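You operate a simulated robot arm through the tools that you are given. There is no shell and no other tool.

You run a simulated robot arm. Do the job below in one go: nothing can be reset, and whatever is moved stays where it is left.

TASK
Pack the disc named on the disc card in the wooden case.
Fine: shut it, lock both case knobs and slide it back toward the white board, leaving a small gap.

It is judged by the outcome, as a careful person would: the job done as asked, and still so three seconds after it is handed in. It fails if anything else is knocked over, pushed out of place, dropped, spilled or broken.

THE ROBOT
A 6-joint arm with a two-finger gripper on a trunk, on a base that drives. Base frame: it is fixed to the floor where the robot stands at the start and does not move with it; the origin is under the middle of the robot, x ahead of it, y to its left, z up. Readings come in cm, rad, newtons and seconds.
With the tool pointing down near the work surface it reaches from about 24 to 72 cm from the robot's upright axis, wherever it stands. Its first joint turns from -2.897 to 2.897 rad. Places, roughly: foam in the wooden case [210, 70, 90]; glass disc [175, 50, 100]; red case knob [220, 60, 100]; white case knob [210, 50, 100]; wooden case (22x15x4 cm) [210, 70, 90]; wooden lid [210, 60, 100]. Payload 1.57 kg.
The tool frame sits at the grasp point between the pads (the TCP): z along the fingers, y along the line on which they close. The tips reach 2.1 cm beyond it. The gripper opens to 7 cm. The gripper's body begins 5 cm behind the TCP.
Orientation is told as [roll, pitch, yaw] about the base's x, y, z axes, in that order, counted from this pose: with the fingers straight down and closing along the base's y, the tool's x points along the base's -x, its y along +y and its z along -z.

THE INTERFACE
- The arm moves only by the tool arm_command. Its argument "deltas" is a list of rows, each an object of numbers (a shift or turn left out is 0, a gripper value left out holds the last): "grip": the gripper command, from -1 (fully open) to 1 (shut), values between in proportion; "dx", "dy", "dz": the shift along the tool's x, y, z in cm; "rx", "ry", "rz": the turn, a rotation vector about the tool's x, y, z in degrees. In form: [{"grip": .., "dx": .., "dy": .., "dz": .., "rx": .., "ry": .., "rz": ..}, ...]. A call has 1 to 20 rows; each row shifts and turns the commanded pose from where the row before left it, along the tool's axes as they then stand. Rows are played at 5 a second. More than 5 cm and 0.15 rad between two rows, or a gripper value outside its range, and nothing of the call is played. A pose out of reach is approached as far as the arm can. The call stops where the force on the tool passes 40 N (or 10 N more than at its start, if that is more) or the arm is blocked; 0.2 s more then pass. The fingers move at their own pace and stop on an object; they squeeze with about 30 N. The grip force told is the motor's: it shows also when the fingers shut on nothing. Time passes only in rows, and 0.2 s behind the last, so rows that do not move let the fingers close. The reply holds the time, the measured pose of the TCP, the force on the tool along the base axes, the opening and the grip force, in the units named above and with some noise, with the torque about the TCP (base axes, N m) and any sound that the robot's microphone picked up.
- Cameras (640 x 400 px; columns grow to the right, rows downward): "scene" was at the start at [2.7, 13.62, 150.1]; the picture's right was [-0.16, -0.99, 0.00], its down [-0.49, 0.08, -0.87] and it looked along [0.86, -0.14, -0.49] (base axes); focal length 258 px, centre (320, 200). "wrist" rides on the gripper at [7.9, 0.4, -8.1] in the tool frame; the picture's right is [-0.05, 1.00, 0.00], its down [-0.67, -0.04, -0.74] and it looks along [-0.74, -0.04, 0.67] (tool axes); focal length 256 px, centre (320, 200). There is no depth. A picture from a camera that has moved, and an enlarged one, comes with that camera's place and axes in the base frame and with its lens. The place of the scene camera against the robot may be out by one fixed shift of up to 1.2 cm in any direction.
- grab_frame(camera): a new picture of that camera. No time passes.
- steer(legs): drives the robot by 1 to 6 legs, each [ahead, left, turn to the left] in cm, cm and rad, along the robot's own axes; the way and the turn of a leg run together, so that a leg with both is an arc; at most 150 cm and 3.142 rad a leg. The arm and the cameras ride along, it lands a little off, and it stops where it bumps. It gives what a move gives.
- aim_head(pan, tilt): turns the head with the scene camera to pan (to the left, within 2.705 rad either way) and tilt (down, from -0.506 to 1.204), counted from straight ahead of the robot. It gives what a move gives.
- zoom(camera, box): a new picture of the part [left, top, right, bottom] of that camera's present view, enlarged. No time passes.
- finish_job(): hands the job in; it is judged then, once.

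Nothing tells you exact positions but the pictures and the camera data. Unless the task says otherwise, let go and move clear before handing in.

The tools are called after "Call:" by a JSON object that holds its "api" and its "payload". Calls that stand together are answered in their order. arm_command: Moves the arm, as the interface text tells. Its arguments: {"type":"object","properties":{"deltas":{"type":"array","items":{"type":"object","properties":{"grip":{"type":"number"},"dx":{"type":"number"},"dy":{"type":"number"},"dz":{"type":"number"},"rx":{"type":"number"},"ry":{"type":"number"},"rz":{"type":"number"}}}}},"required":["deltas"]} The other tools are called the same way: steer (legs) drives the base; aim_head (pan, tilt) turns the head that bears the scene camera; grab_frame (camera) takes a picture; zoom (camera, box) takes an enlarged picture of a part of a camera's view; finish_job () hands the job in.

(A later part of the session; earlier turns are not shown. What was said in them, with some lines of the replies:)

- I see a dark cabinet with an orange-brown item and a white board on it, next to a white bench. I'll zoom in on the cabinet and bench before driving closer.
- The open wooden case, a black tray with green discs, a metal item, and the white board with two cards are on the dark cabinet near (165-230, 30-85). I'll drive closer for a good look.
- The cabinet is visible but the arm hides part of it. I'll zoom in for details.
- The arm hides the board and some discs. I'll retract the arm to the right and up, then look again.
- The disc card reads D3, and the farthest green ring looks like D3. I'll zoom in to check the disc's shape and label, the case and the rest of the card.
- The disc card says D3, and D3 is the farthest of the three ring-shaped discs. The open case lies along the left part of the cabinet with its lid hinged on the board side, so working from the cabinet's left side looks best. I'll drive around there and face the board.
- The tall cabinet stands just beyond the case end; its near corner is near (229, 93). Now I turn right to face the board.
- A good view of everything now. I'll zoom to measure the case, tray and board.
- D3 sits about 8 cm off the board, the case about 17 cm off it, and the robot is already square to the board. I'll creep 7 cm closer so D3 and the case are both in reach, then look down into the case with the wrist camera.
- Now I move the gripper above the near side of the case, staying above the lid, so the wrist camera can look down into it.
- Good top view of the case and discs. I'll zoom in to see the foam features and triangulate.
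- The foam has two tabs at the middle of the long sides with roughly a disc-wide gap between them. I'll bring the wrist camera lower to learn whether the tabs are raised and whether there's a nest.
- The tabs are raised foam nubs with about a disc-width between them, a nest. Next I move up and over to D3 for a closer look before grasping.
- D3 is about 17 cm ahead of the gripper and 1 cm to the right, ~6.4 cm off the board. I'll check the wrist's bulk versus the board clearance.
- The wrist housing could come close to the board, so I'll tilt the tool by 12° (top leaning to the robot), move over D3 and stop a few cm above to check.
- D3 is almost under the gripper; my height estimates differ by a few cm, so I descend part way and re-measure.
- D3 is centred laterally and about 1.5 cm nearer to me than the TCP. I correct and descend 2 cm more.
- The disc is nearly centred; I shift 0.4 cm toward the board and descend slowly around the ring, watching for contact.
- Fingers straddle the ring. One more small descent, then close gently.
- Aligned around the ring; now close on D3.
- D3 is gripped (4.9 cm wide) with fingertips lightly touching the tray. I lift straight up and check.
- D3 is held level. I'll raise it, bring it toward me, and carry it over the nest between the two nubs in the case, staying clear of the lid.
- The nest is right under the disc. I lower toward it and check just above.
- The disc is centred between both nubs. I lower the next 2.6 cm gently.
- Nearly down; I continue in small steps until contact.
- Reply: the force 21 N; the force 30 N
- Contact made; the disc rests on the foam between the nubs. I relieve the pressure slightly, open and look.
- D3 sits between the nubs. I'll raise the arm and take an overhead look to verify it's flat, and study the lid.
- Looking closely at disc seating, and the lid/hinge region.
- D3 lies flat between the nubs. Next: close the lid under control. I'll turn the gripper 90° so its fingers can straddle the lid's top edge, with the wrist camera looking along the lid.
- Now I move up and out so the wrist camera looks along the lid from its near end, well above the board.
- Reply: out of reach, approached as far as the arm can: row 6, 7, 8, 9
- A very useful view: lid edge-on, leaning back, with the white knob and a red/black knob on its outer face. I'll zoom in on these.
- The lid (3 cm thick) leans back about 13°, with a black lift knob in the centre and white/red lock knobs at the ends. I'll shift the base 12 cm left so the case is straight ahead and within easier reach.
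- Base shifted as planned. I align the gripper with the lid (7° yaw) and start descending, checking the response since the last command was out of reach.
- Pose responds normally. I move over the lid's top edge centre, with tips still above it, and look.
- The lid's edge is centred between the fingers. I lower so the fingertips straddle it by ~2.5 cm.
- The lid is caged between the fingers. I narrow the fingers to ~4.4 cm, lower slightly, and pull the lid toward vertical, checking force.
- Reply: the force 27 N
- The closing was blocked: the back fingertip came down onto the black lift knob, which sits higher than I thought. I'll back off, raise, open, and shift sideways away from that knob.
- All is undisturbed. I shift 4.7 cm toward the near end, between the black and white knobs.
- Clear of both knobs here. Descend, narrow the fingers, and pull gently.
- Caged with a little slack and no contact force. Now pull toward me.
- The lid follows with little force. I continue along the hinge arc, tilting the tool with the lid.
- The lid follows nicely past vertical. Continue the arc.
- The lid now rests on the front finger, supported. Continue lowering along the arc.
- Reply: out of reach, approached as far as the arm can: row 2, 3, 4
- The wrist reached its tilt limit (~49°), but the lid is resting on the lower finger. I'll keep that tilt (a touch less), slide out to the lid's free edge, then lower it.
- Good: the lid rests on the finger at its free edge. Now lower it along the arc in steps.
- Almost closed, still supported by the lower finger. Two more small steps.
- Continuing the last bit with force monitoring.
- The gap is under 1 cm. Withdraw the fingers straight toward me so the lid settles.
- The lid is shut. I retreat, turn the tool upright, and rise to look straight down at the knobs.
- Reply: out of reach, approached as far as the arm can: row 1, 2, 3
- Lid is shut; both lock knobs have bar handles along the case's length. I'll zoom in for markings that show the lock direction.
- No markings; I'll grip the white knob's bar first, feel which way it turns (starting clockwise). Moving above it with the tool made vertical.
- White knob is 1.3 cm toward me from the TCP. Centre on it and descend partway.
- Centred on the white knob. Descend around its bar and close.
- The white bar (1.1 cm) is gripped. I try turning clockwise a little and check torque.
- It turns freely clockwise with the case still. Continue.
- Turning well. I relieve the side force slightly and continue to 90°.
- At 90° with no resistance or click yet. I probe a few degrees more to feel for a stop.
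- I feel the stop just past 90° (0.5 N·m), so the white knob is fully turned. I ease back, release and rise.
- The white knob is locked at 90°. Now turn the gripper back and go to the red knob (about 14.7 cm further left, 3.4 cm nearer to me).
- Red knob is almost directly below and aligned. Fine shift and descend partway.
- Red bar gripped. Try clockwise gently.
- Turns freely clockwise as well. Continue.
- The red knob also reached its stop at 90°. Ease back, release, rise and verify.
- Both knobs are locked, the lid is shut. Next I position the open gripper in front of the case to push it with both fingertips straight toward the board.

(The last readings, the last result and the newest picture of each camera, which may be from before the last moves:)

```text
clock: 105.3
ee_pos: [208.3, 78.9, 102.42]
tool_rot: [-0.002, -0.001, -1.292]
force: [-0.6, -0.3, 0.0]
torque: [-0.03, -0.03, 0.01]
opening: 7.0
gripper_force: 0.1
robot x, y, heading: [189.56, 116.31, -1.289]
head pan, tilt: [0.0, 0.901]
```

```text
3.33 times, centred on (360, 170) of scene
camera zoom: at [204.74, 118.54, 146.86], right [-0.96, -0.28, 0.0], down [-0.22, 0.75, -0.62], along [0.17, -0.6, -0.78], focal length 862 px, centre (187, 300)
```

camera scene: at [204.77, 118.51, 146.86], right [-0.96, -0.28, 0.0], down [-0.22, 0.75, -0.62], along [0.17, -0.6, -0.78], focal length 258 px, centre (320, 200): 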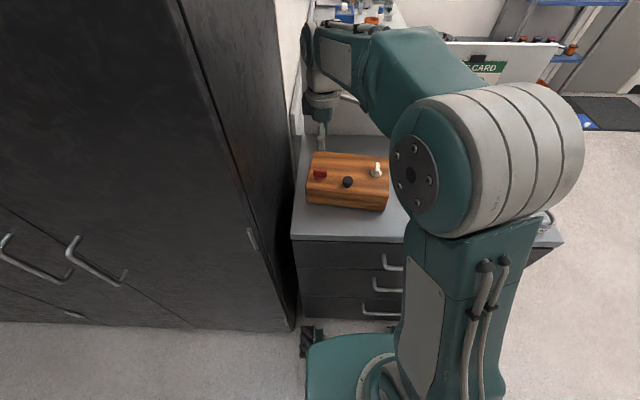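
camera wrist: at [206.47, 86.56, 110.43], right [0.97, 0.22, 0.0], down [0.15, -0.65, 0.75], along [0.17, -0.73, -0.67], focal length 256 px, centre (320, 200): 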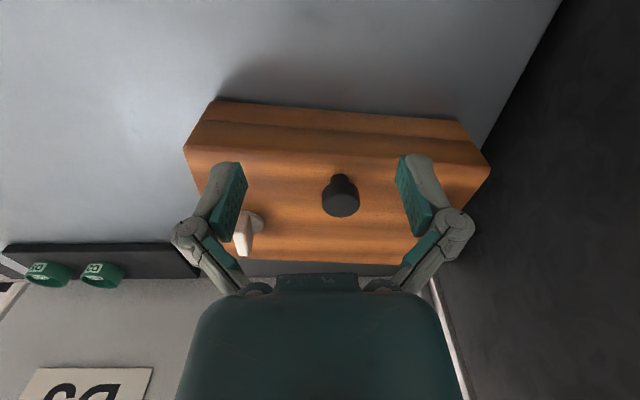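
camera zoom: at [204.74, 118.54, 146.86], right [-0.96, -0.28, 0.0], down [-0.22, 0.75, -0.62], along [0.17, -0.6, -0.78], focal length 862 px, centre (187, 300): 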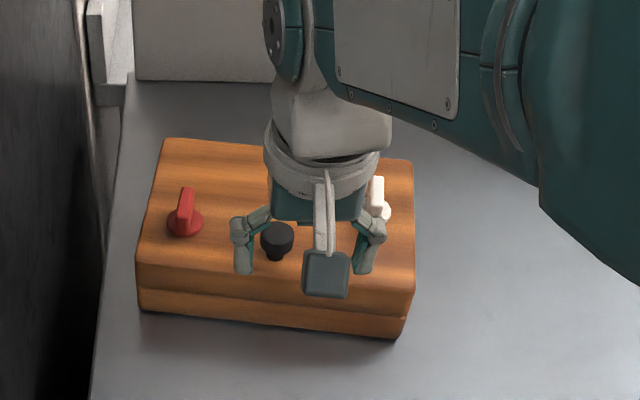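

The fingers are 2 cm in front of the case. Descend to 94.2 and approach until contact.

Call:
{"api": "arm_command", "payload": {"deltas": [{"dz": 3}, {"dz": 3}, {"dz": 2.2}, {"dx": 0}]}}

Call:
{"api": "grab_frame", "payload": {"camera": "wrist"}}

Call:
{"api": "zoom", "payload": {"camera": "scene", "box": [280, 110, 440, 230]}}

```text
clock: 106.3
ee_pos: [208.27, 78.92, 94.17]
tool_rot: [-0.003, 0.0, -1.292]
force: [0.4, 0.2, -0.2]
torque: [0.02, 0.01, -0.01]
opening: 7.01
gripper_force: 0.0
robot x, y, heading: [189.87, 116.56, -1.292]
head pan, tilt: [0.0, 0.901]
```

```text
taken
camera wrist: at [206.54, 86.59, 102.23], right [0.97, 0.22, 0.0], down [0.15, -0.65, 0.74], along [0.17, -0.73, -0.67], focal length 256 px, centre (320, 200)
```

wrist: 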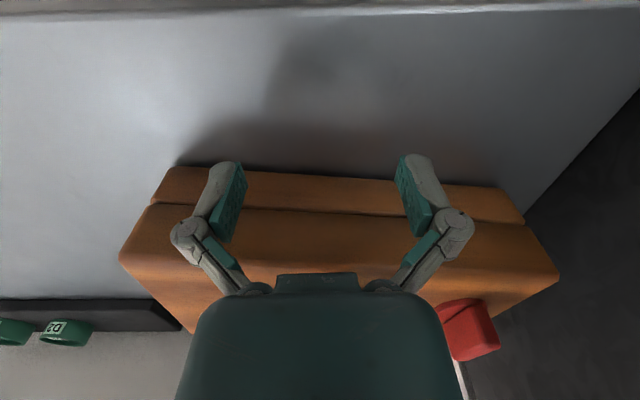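

```text
3.33 times, centred on (360, 170) of scene
camera zoom: at [204.72, 118.52, 146.86], right [-0.96, -0.28, 0.0], down [-0.22, 0.75, -0.62], along [0.17, -0.6, -0.78], focal length 862 px, centre (187, 300)
```

zoom: 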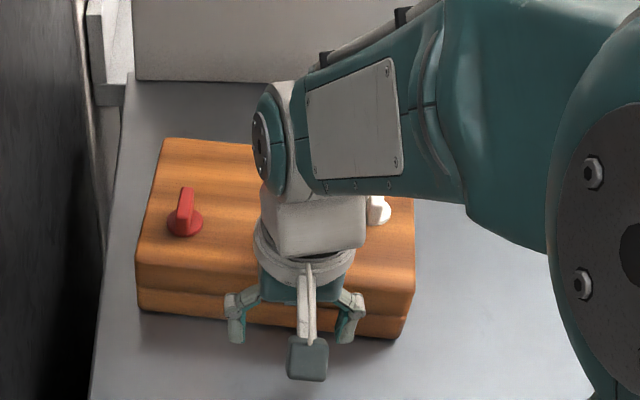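

Aligned in front of the case. Shift slightly left to its middle and push slowly, first several cm.

Call:
{"api": "arm_command", "payload": {"deltas": [{"dy": 0.7}, {"dx": -0.8}, {"dx": -0.8}, {"dx": -0.6}, {"dx": -0.6}, {"dx": -0.6}, {"dx": 0}]}}

Call:
{"api": "grab_frame", "payload": {"camera": "wrist"}}

Call:
{"api": "zoom", "payload": {"camera": "scene", "box": [280, 110, 440, 230]}}

```text
clock: 107.9
ee_pos: [210.0, 75.89, 94.29]
tool_rot: [-0.002, 0.0, -1.29]
force: [-3.4, 6.0, 0.4]
torque: [0.04, -0.01, -0.3]
opening: 7.0
gripper_force: 0.2
robot x, y, heading: [189.77, 116.07, -1.288]
head pan, tilt: [0.0, 0.901]
```

```text
taken
camera wrist: at [208.19, 83.62, 102.27], right [0.97, 0.22, 0.0], down [0.15, -0.65, 0.74], along [0.17, -0.73, -0.67], focal length 256 px, centre (320, 200)
```

wrist: 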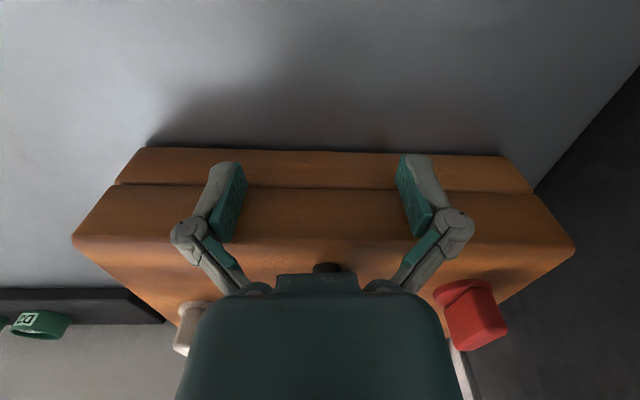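

```text
3.33 times, centred on (360, 170) of scene
camera zoom: at [204.69, 118.55, 146.86], right [-0.96, -0.28, 0.0], down [-0.22, 0.75, -0.62], along [0.17, -0.6, -0.78], focal length 862 px, centre (187, 300)
```

zoom: 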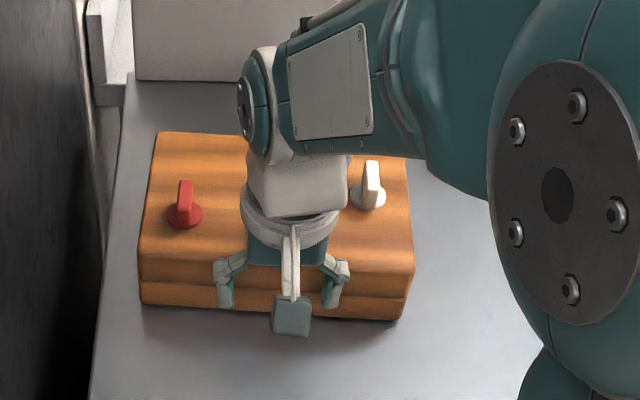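

The case slides and squares up to the fingers with light force. Push 9 cm more.

Call:
{"api": "arm_command", "payload": {"deltas": [{"dx": -0.7}, {"dx": -0.7}, {"dx": -0.7}, {"dx": -0.7}, {"dx": -0.7}, {"dx": -0.7}, {"dx": 0}]}}

Call:
{"api": "zoom", "payload": {"camera": "scene", "box": [280, 90, 440, 210]}}

Call:
{"api": "arm_command", "payload": {"deltas": [{"dx": -0.7}, {"dx": -0.7}, {"dx": -0.7}, {"dx": -0.7}, {"dx": -0.7}, {"dx": -0.7}, {"dx": -0.7}, {"dx": 0}]}}

Call:
{"api": "zoom", "payload": {"camera": "scene", "box": [280, 90, 440, 210]}}

Call:
{"api": "grab_frame", "payload": {"camera": "wrist"}}

```text
clock: 109.5
ee_pos: [211.01, 71.91, 94.21]
tool_rot: [-0.003, 0.0, -1.293]
force: [-1.1, 7.0, -0.4]
torque: [-0.07, -0.08, 0.17]
opening: 7.01
gripper_force: 0.1
robot x, y, heading: [189.74, 116.09, -1.292]
head pan, tilt: [0.0, 0.901]
```

```text
3.33 times, centred on (360, 150) of scene
camera zoom: at [204.75, 118.53, 146.86], right [-0.96, -0.28, 0.0], down [-0.22, 0.75, -0.62], along [0.17, -0.6, -0.78], focal length 862 px, centre (187, 367)
```

zoom: 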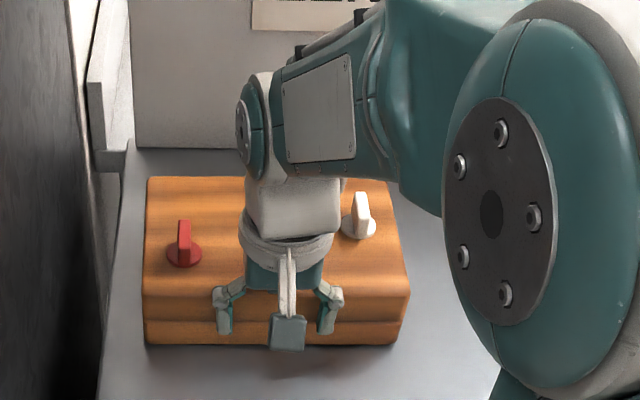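

```text
clock: 111.3
ee_pos: [212.46, 67.23, 94.36]
tool_rot: [-0.002, 0.001, -1.292]
force: [-2.2, 9.3, 4.3]
torque: [-0.25, -0.09, -0.05]
opening: 7.0
gripper_force: 0.2
robot x, y, heading: [189.76, 116.35, -1.29]
head pan, tilt: [0.0, 0.901]
```

```text
3.33 times, centred on (360, 150) of scene
camera zoom: at [204.71, 118.56, 146.86], right [-0.96, -0.28, 0.0], down [-0.22, 0.75, -0.62], along [0.17, -0.6, -0.78], focal length 862 px, centre (187, 367)
```

zoom: 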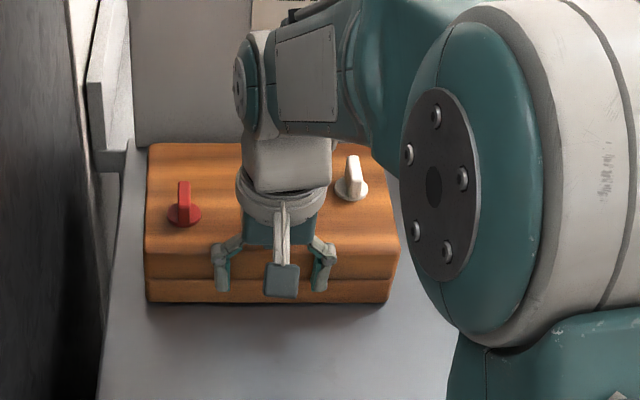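

```text
taken
camera wrist: at [210.74, 74.85, 102.28], right [0.97, 0.22, 0.0], down [0.15, -0.65, 0.74], along [0.17, -0.73, -0.67], focal length 256 px, centre (320, 200)
```

wrist: 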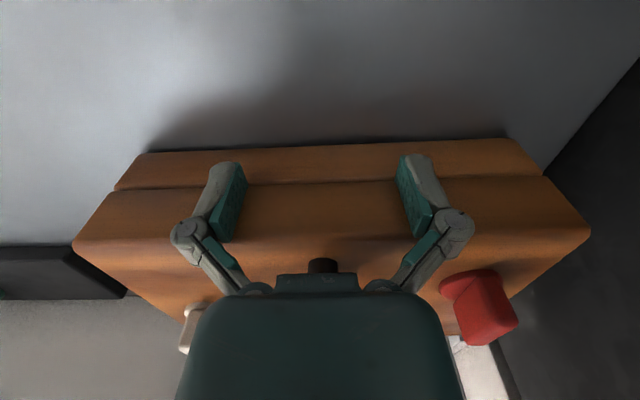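

The case is now parallel to the board. Push 3 cm more, then inspect the gap from the side.

Call:
{"api": "arm_command", "payload": {"deltas": [{"dx": -0.6}, {"dx": -0.6}, {"dx": -0.6}, {"dx": -0.6}, {"dx": -0.6}, {"dx": 0}]}}

Call:
{"api": "zoom", "payload": {"camera": "scene", "box": [280, 90, 440, 210]}}

```text
clock: 112.7
ee_pos: [213.27, 64.16, 94.24]
tool_rot: [-0.001, 0.002, -1.291]
force: [-2.6, 8.8, 1.8]
torque: [-0.19, -0.18, 0.13]
opening: 7.01
gripper_force: 0.1
robot x, y, heading: [189.54, 116.14, -1.292]
head pan, tilt: [0.0, 0.901]
```

```text
3.33 times, centred on (360, 150) of scene
camera zoom: at [204.73, 118.53, 146.86], right [-0.96, -0.28, 0.0], down [-0.22, 0.75, -0.62], along [0.17, -0.6, -0.78], focal length 862 px, centre (187, 367)
```

zoom: 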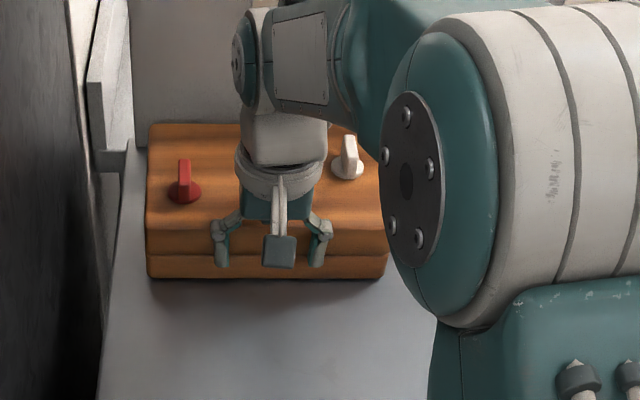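

Back off, rise, and take a side look along the gap.

Call:
{"api": "arm_command", "payload": {"deltas": [{"dx": 1.0}, {"dx": 1.0}, {"dz": -4}, {"dz": -4}, {"dz": -4}, {"dz": -4}, {"dx": 0}]}}

Call:
{"api": "arm_command", "payload": {"deltas": [{"rz": -7.5}, {"rz": -7.5}, {"rz": -7.5}, {"rz": -7.5}, {"rz": -7.5}, {"rz": -7.5}, {"rz": -7.5}, {"rz": -7.5}, {"rz": -7.5}, {"rz": -7.5}, {"rz": -7.5}, {"rz": -7.5}, {"dx": 4, "dy": -1.5}, {"dx": 4, "dy": -1.5}, {"dx": 4, "dy": -1.5}, {"dx": 4, "dy": -1.5}, {"dx": 0}]}}

Call:
{"api": "grab_frame", "payload": {"camera": "wrist"}}

Call:
{"api": "grab_frame", "payload": {"camera": "scene"}}

```text
clock: 114.3
ee_pos: [212.78, 66.23, 110.24]
tool_rot: [-0.002, 0.0, -1.292]
force: [-0.6, 0.0, 0.5]
torque: [0.01, 0.02, 0.01]
opening: 6.99
gripper_force: 0.1
robot x, y, heading: [189.43, 116.63, -1.293]
head pan, tilt: [0.0, 0.901]
```

```text
clock: 117.9
ee_pos: [198.94, 56.0, 110.16]
tool_rot: [0.0, 0.003, 0.278]
force: [-0.2, -0.5, 0.5]
torque: [-0.01, 0.01, 0.04]
opening: 7.01
gripper_force: 0.1
robot x, y, heading: [189.38, 116.6, -1.289]
head pan, tilt: [0.0, 0.901]
```

```text
taken
camera wrist: at [191.21, 54.13, 118.31], right [-0.22, 0.97, 0.0], down [0.65, 0.15, 0.74], along [0.73, 0.17, -0.67], focal length 256 px, centre (320, 200)
```

wrist: 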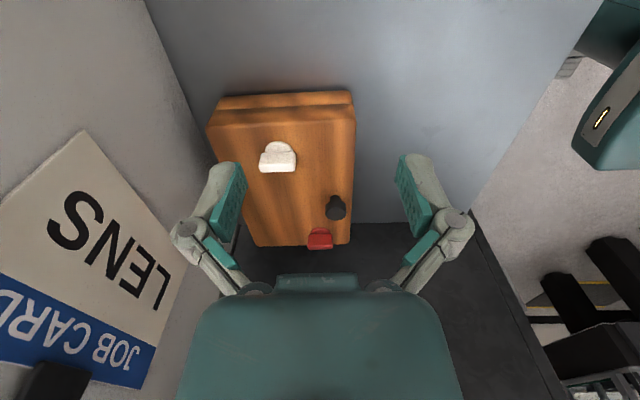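

```text
taken
camera scene: at [204.67, 118.42, 146.87], right [-0.96, -0.28, 0.0], down [-0.22, 0.75, -0.62], along [0.17, -0.6, -0.78], focal length 258 px, centre (320, 200)
```

scene: 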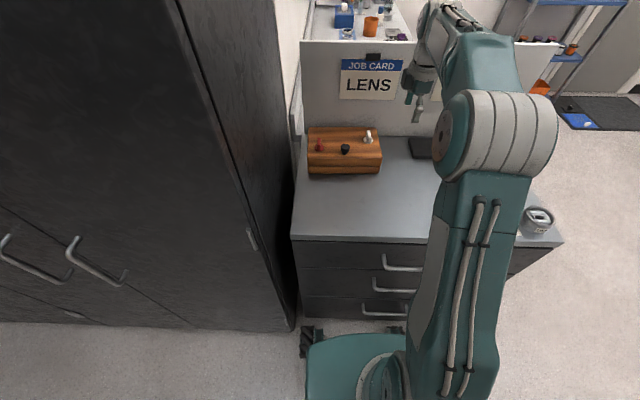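

Call:
{"api": "zoom", "payload": {"camera": "wrist", "box": [170, 70, 290, 170]}}

Call:
{"api": "zoom", "payload": {"camera": "wrist", "box": [190, 80, 370, 260]}}

```text
4.00 times, centred on (230, 120) of wrist
camera zoom: at [191.21, 54.13, 118.31], right [-0.22, 0.97, 0.0], down [0.65, 0.15, 0.74], along [0.73, 0.17, -0.67], focal length 1024 px, centre (680, 520)
```

zoom: 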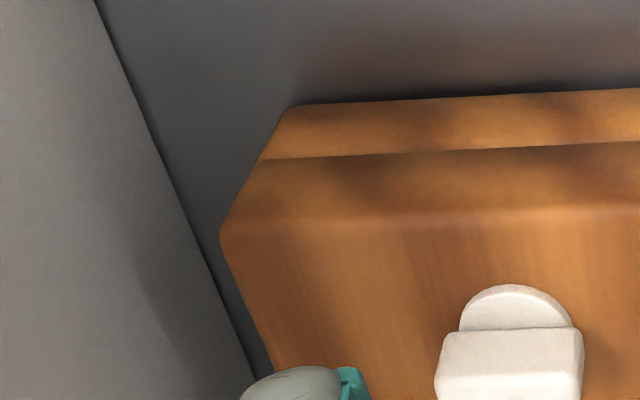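

```text
2.22 times, centred on (280, 170) of wrist
camera zoom: at [191.21, 54.13, 118.31], right [-0.22, 0.97, 0.0], down [0.65, 0.15, 0.74], along [0.73, 0.17, -0.67], focal length 569 px, centre (409, 267)
```

zoom: 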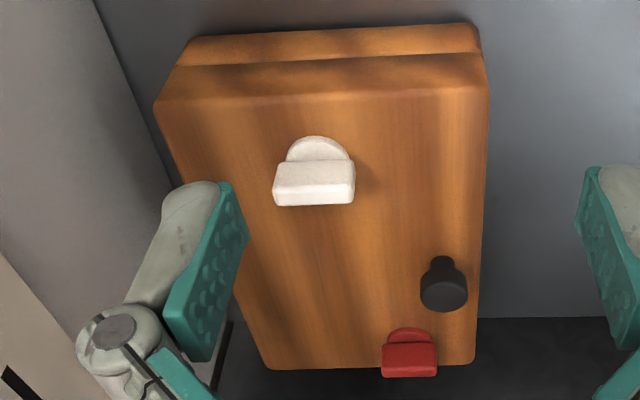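

The side view shows a gap of about 4 cm, case parallel to the board. I'll go back and push about 2.3 cm more to leave a small gap (~1.8 cm).

Call:
{"api": "arm_command", "payload": {"deltas": [{"dx": -4, "dy": 1.5}, {"dx": -4, "dy": 1.5}, {"dx": -4, "dy": 1.5}, {"dx": -4, "dy": 1.5}, {"rz": 7.5}, {"rz": 7.5}, {"rz": 7.5}, {"rz": 7.5}, {"rz": 7.5}, {"rz": 7.5}, {"rz": 7.5}, {"rz": 7.5}, {"rz": 7.5}, {"rz": 7.5}, {"rz": 7.5}, {"rz": 7.5}, {"dx": 0}]}}

Call:
{"api": "grab_frame", "payload": {"camera": "wrist"}}

```text
clock: 121.5
ee_pos: [212.71, 66.13, 110.44]
tool_rot: [-0.003, -0.001, -1.293]
force: [-0.6, -0.6, -0.4]
torque: [0.0, -0.02, -0.01]
opening: 6.99
gripper_force: 0.1
robot x, y, heading: [189.94, 116.73, -1.285]
head pan, tilt: [0.0, 0.901]
```

```text
taken
camera wrist: at [210.97, 73.94, 118.29], right [0.97, 0.22, 0.0], down [0.15, -0.65, 0.74], along [0.16, -0.73, -0.67], focal length 256 px, centre (320, 200)
```

wrist: 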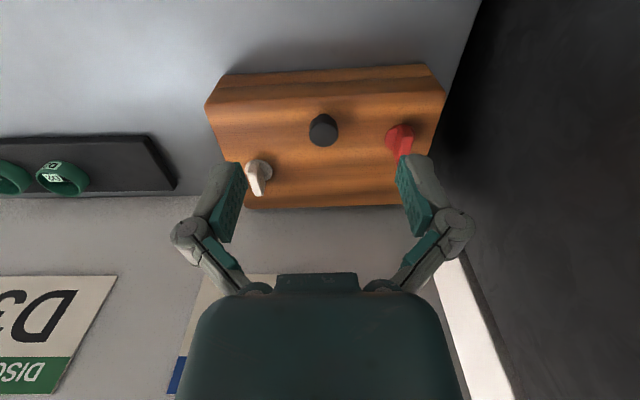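

Call:
{"api": "arm_command", "payload": {"deltas": [{"dz": 4}, {"dz": 4}, {"dz": 4}, {"dz": 4.1}, {"dx": 0}]}}

Call:
{"api": "arm_command", "payload": {"deltas": [{"dx": -0.7}, {"dx": -0.7}, {"dx": -0.6}, {"dx": -0.6}, {"dx": -0.6}, {"dx": -0.6}, {"dx": -0.5}, {"dx": 0}]}}

Call:
{"api": "zoom", "payload": {"camera": "scene", "box": [280, 90, 440, 210]}}

```text
clock: 122.7
ee_pos: [212.83, 66.2, 94.01]
tool_rot: [-0.001, 0.0, -1.292]
force: [0.4, -0.3, -0.6]
torque: [0.03, 0.04, -0.04]
opening: 7.0
gripper_force: 0.1
robot x, y, heading: [189.79, 116.54, -1.291]
head pan, tilt: [0.0, 0.901]
```

```text
clock: 124.5
ee_pos: [213.72, 62.08, 94.0]
tool_rot: [-0.002, 0.003, -1.291]
force: [-3.2, 8.8, 3.2]
torque: [-0.23, -0.1, 0.08]
opening: 7.03
gripper_force: 0.1
robot x, y, heading: [189.63, 116.26, -1.29]
head pan, tilt: [0.0, 0.901]
```

```text
3.33 times, centred on (360, 150) of scene
camera zoom: at [204.73, 118.53, 146.86], right [-0.96, -0.28, 0.0], down [-0.22, 0.75, -0.62], along [0.17, -0.6, -0.78], focal length 862 px, centre (187, 367)
```

zoom: 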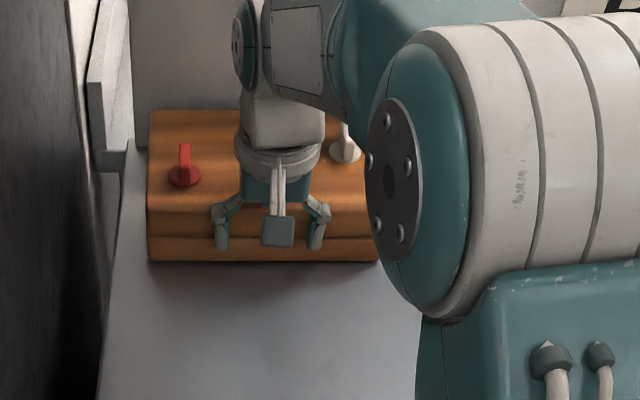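

Back off, rise, and check the gap from the side again.

Call:
{"api": "arm_command", "payload": {"deltas": [{"dx": 1.0}, {"dx": 1.5}, {"dz": -4}, {"dz": -4}, {"dz": -4}, {"dz": -4}, {"dx": 0}]}}

Call:
{"api": "arm_command", "payload": {"deltas": [{"rz": -7.5}, {"rz": -7.5}, {"rz": -7.5}, {"rz": -7.5}, {"rz": -7.5}, {"rz": -7.5}, {"rz": -7.5}, {"rz": -7.5}, {"rz": -7.5}, {"rz": -7.5}, {"rz": -7.5}, {"rz": -7.5}, {"dx": 4, "dy": -1.5}, {"dx": 4, "dy": -1.5}, {"dx": 4, "dy": -1.5}, {"dx": 4, "dy": -1.5}, {"dx": 0}]}}

Call:
{"api": "grab_frame", "payload": {"camera": "wrist"}}

Call:
{"api": "zoom", "payload": {"camera": "wrist", "box": [170, 70, 290, 170]}}

Call:
{"api": "zoom", "payload": {"camera": "scene", "box": [280, 90, 440, 210]}}

```text
clock: 126.1
ee_pos: [213.08, 64.5, 110.04]
tool_rot: [-0.001, -0.001, -1.292]
force: [-0.4, 0.6, 0.2]
torque: [0.0, 0.02, 0.0]
opening: 7.01
gripper_force: 0.0
robot x, y, heading: [189.78, 116.27, -1.292]
head pan, tilt: [0.0, 0.901]
```

```text
clock: 129.7
ee_pos: [199.32, 54.24, 110.48]
tool_rot: [0.0, 0.001, 0.279]
force: [-0.6, -0.8, 0.1]
torque: [-0.02, -0.01, -0.03]
opening: 7.01
gripper_force: 0.0
robot x, y, heading: [189.5, 116.51, -1.29]
head pan, tilt: [0.0, 0.901]
```

```text
taken
camera wrist: at [191.6, 52.37, 118.47], right [-0.22, 0.97, 0.0], down [0.65, 0.15, 0.74], along [0.73, 0.17, -0.67], focal length 256 px, centre (320, 200)
```

wrist: 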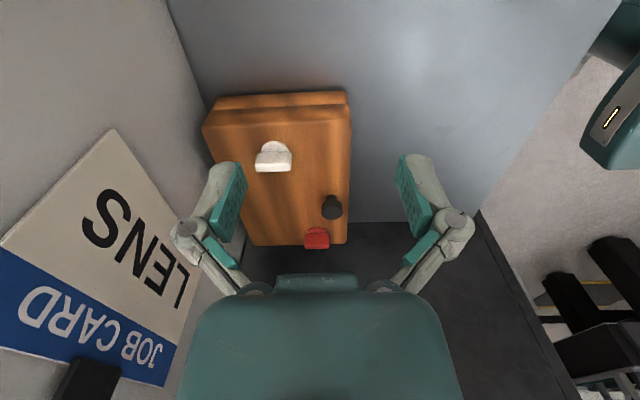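

```text
4.00 times, centred on (230, 120) of wrist
camera zoom: at [191.6, 52.37, 118.47], right [-0.22, 0.97, 0.0], down [0.65, 0.15, 0.74], along [0.73, 0.17, -0.67], focal length 1024 px, centre (680, 520)
```

zoom: 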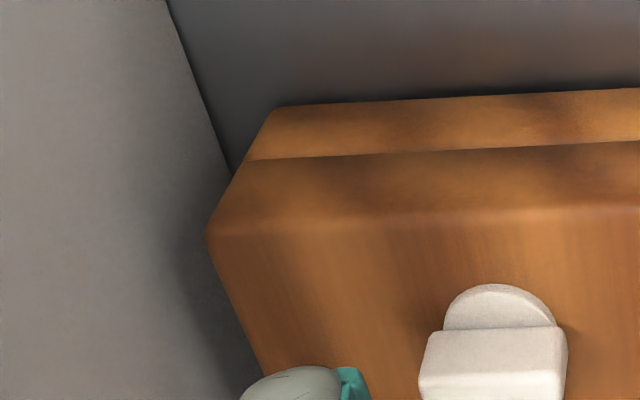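

```text
3.33 times, centred on (360, 150) of scene
camera zoom: at [204.68, 118.42, 146.87], right [-0.96, -0.28, 0.0], down [-0.22, 0.75, -0.62], along [0.17, -0.6, -0.78], focal length 862 px, centre (187, 367)
```

zoom: 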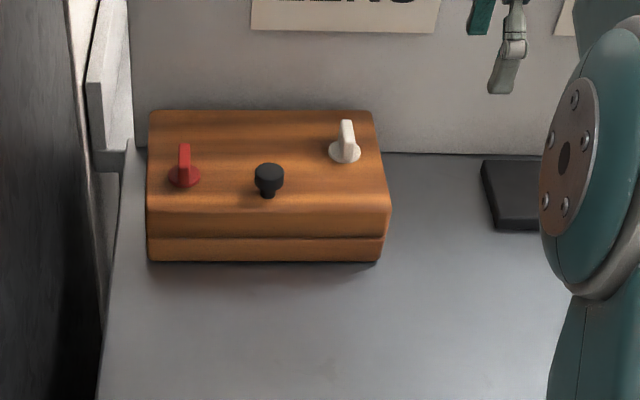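

The gap is about 2 cm, the case is parallel to the board, shut and with both knobs turned to their stops. I move the arm clear and do a final check.

Call:
{"api": "arm_command", "payload": {"deltas": [{"dz": -3}, {"dz": -3, "dy": 2}, {"dy": 4}, {"dy": 4}, {"dy": 4}, {"dy": 4, "dx": 2}, {"dx": 3}, {"dx": 0}, {"dx": 0}]}}

Call:
{"api": "grab_frame", "payload": {"camera": "scene"}}

Call:
{"api": "zoom", "payload": {"camera": "scene", "box": [290, 110, 410, 190]}}

Call:
{"api": "grab_frame", "payload": {"camera": "wrist"}}

```text
clock: 131.7
ee_pos: [189.49, 70.25, 115.98]
tool_rot: [0.0, 0.002, 0.279]
force: [-0.4, -0.4, 0.2]
torque: [-0.01, 0.04, -0.01]
opening: 7.01
gripper_force: 0.1
robot x, y, heading: [189.61, 116.54, -1.292]
head pan, tilt: [0.0, 0.901]
```

```text
taken
camera scene: at [204.64, 118.51, 146.87], right [-0.96, -0.28, 0.0], down [-0.22, 0.75, -0.62], along [0.17, -0.6, -0.78], focal length 258 px, centre (320, 200)
```

scene: 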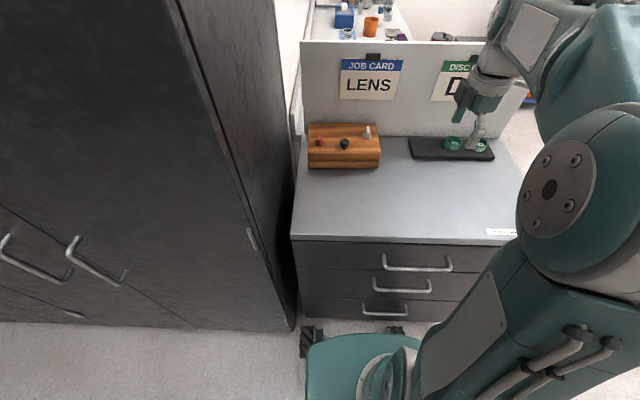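

```text
5.00 times, centred on (350, 150) of scene
camera zoom: at [204.64, 118.51, 146.87], right [-0.96, -0.28, 0.0], down [-0.22, 0.75, -0.62], along [0.17, -0.6, -0.78], focal length 1293 px, centre (170, 450)
```

zoom: 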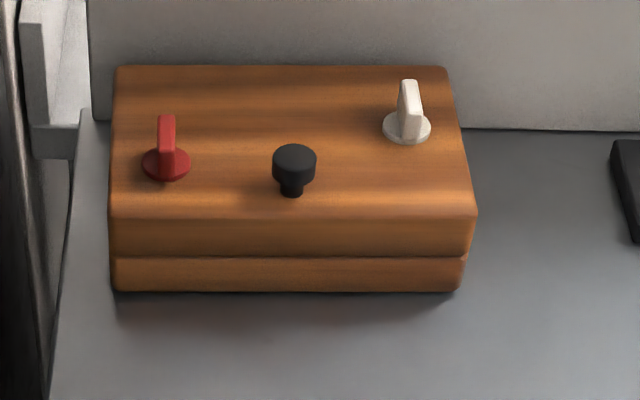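

```text
taken
camera wrist: at [181.76, 68.36, 124.03], right [-0.22, 0.97, 0.0], down [0.65, 0.15, 0.74], along [0.73, 0.17, -0.67], focal length 256 px, centre (320, 200)
```

wrist: 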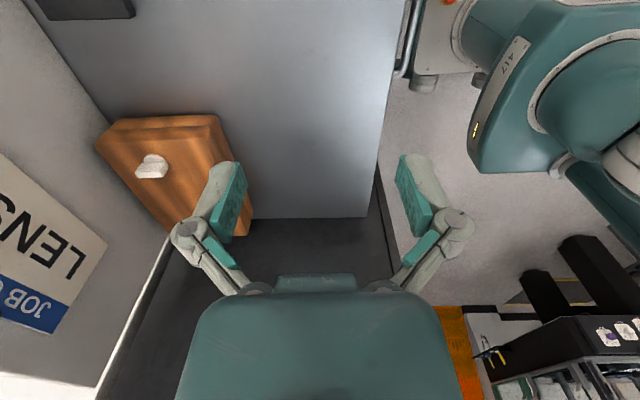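

D3 is in the case, and the lid is shut with both knobs turned to their stops. The case stands square to the white board with a gap of about 2 cm. D2 and D5 are still in their places, and the arm is clear, so I'm handing in.

Call:
{"api": "finish_job", "payload": {}}

```text
The job is handed in.
```

The job is handed in. Disc D3, the one named on the disc card, is in the wooden case, lying flat between the two foam nubs.

- **Case:** the lid is shut, and I turned the white and red knobs clockwise until each stopped at about 90°. They have no lock markings and gave no click, so I took the stop as locked.
- **Position:** I slid the case toward the white board until it stood parallel to it, leaving a gap of about 2 cm.
- **Everything else:** D2, D5 and their tray were where they started in the final views. When I first tried to close the lid, a fingertip pressed on its black lift knob with about 25 N. I backed off and saw no damage or shift.

The arm let go and moved clear before I handed in.
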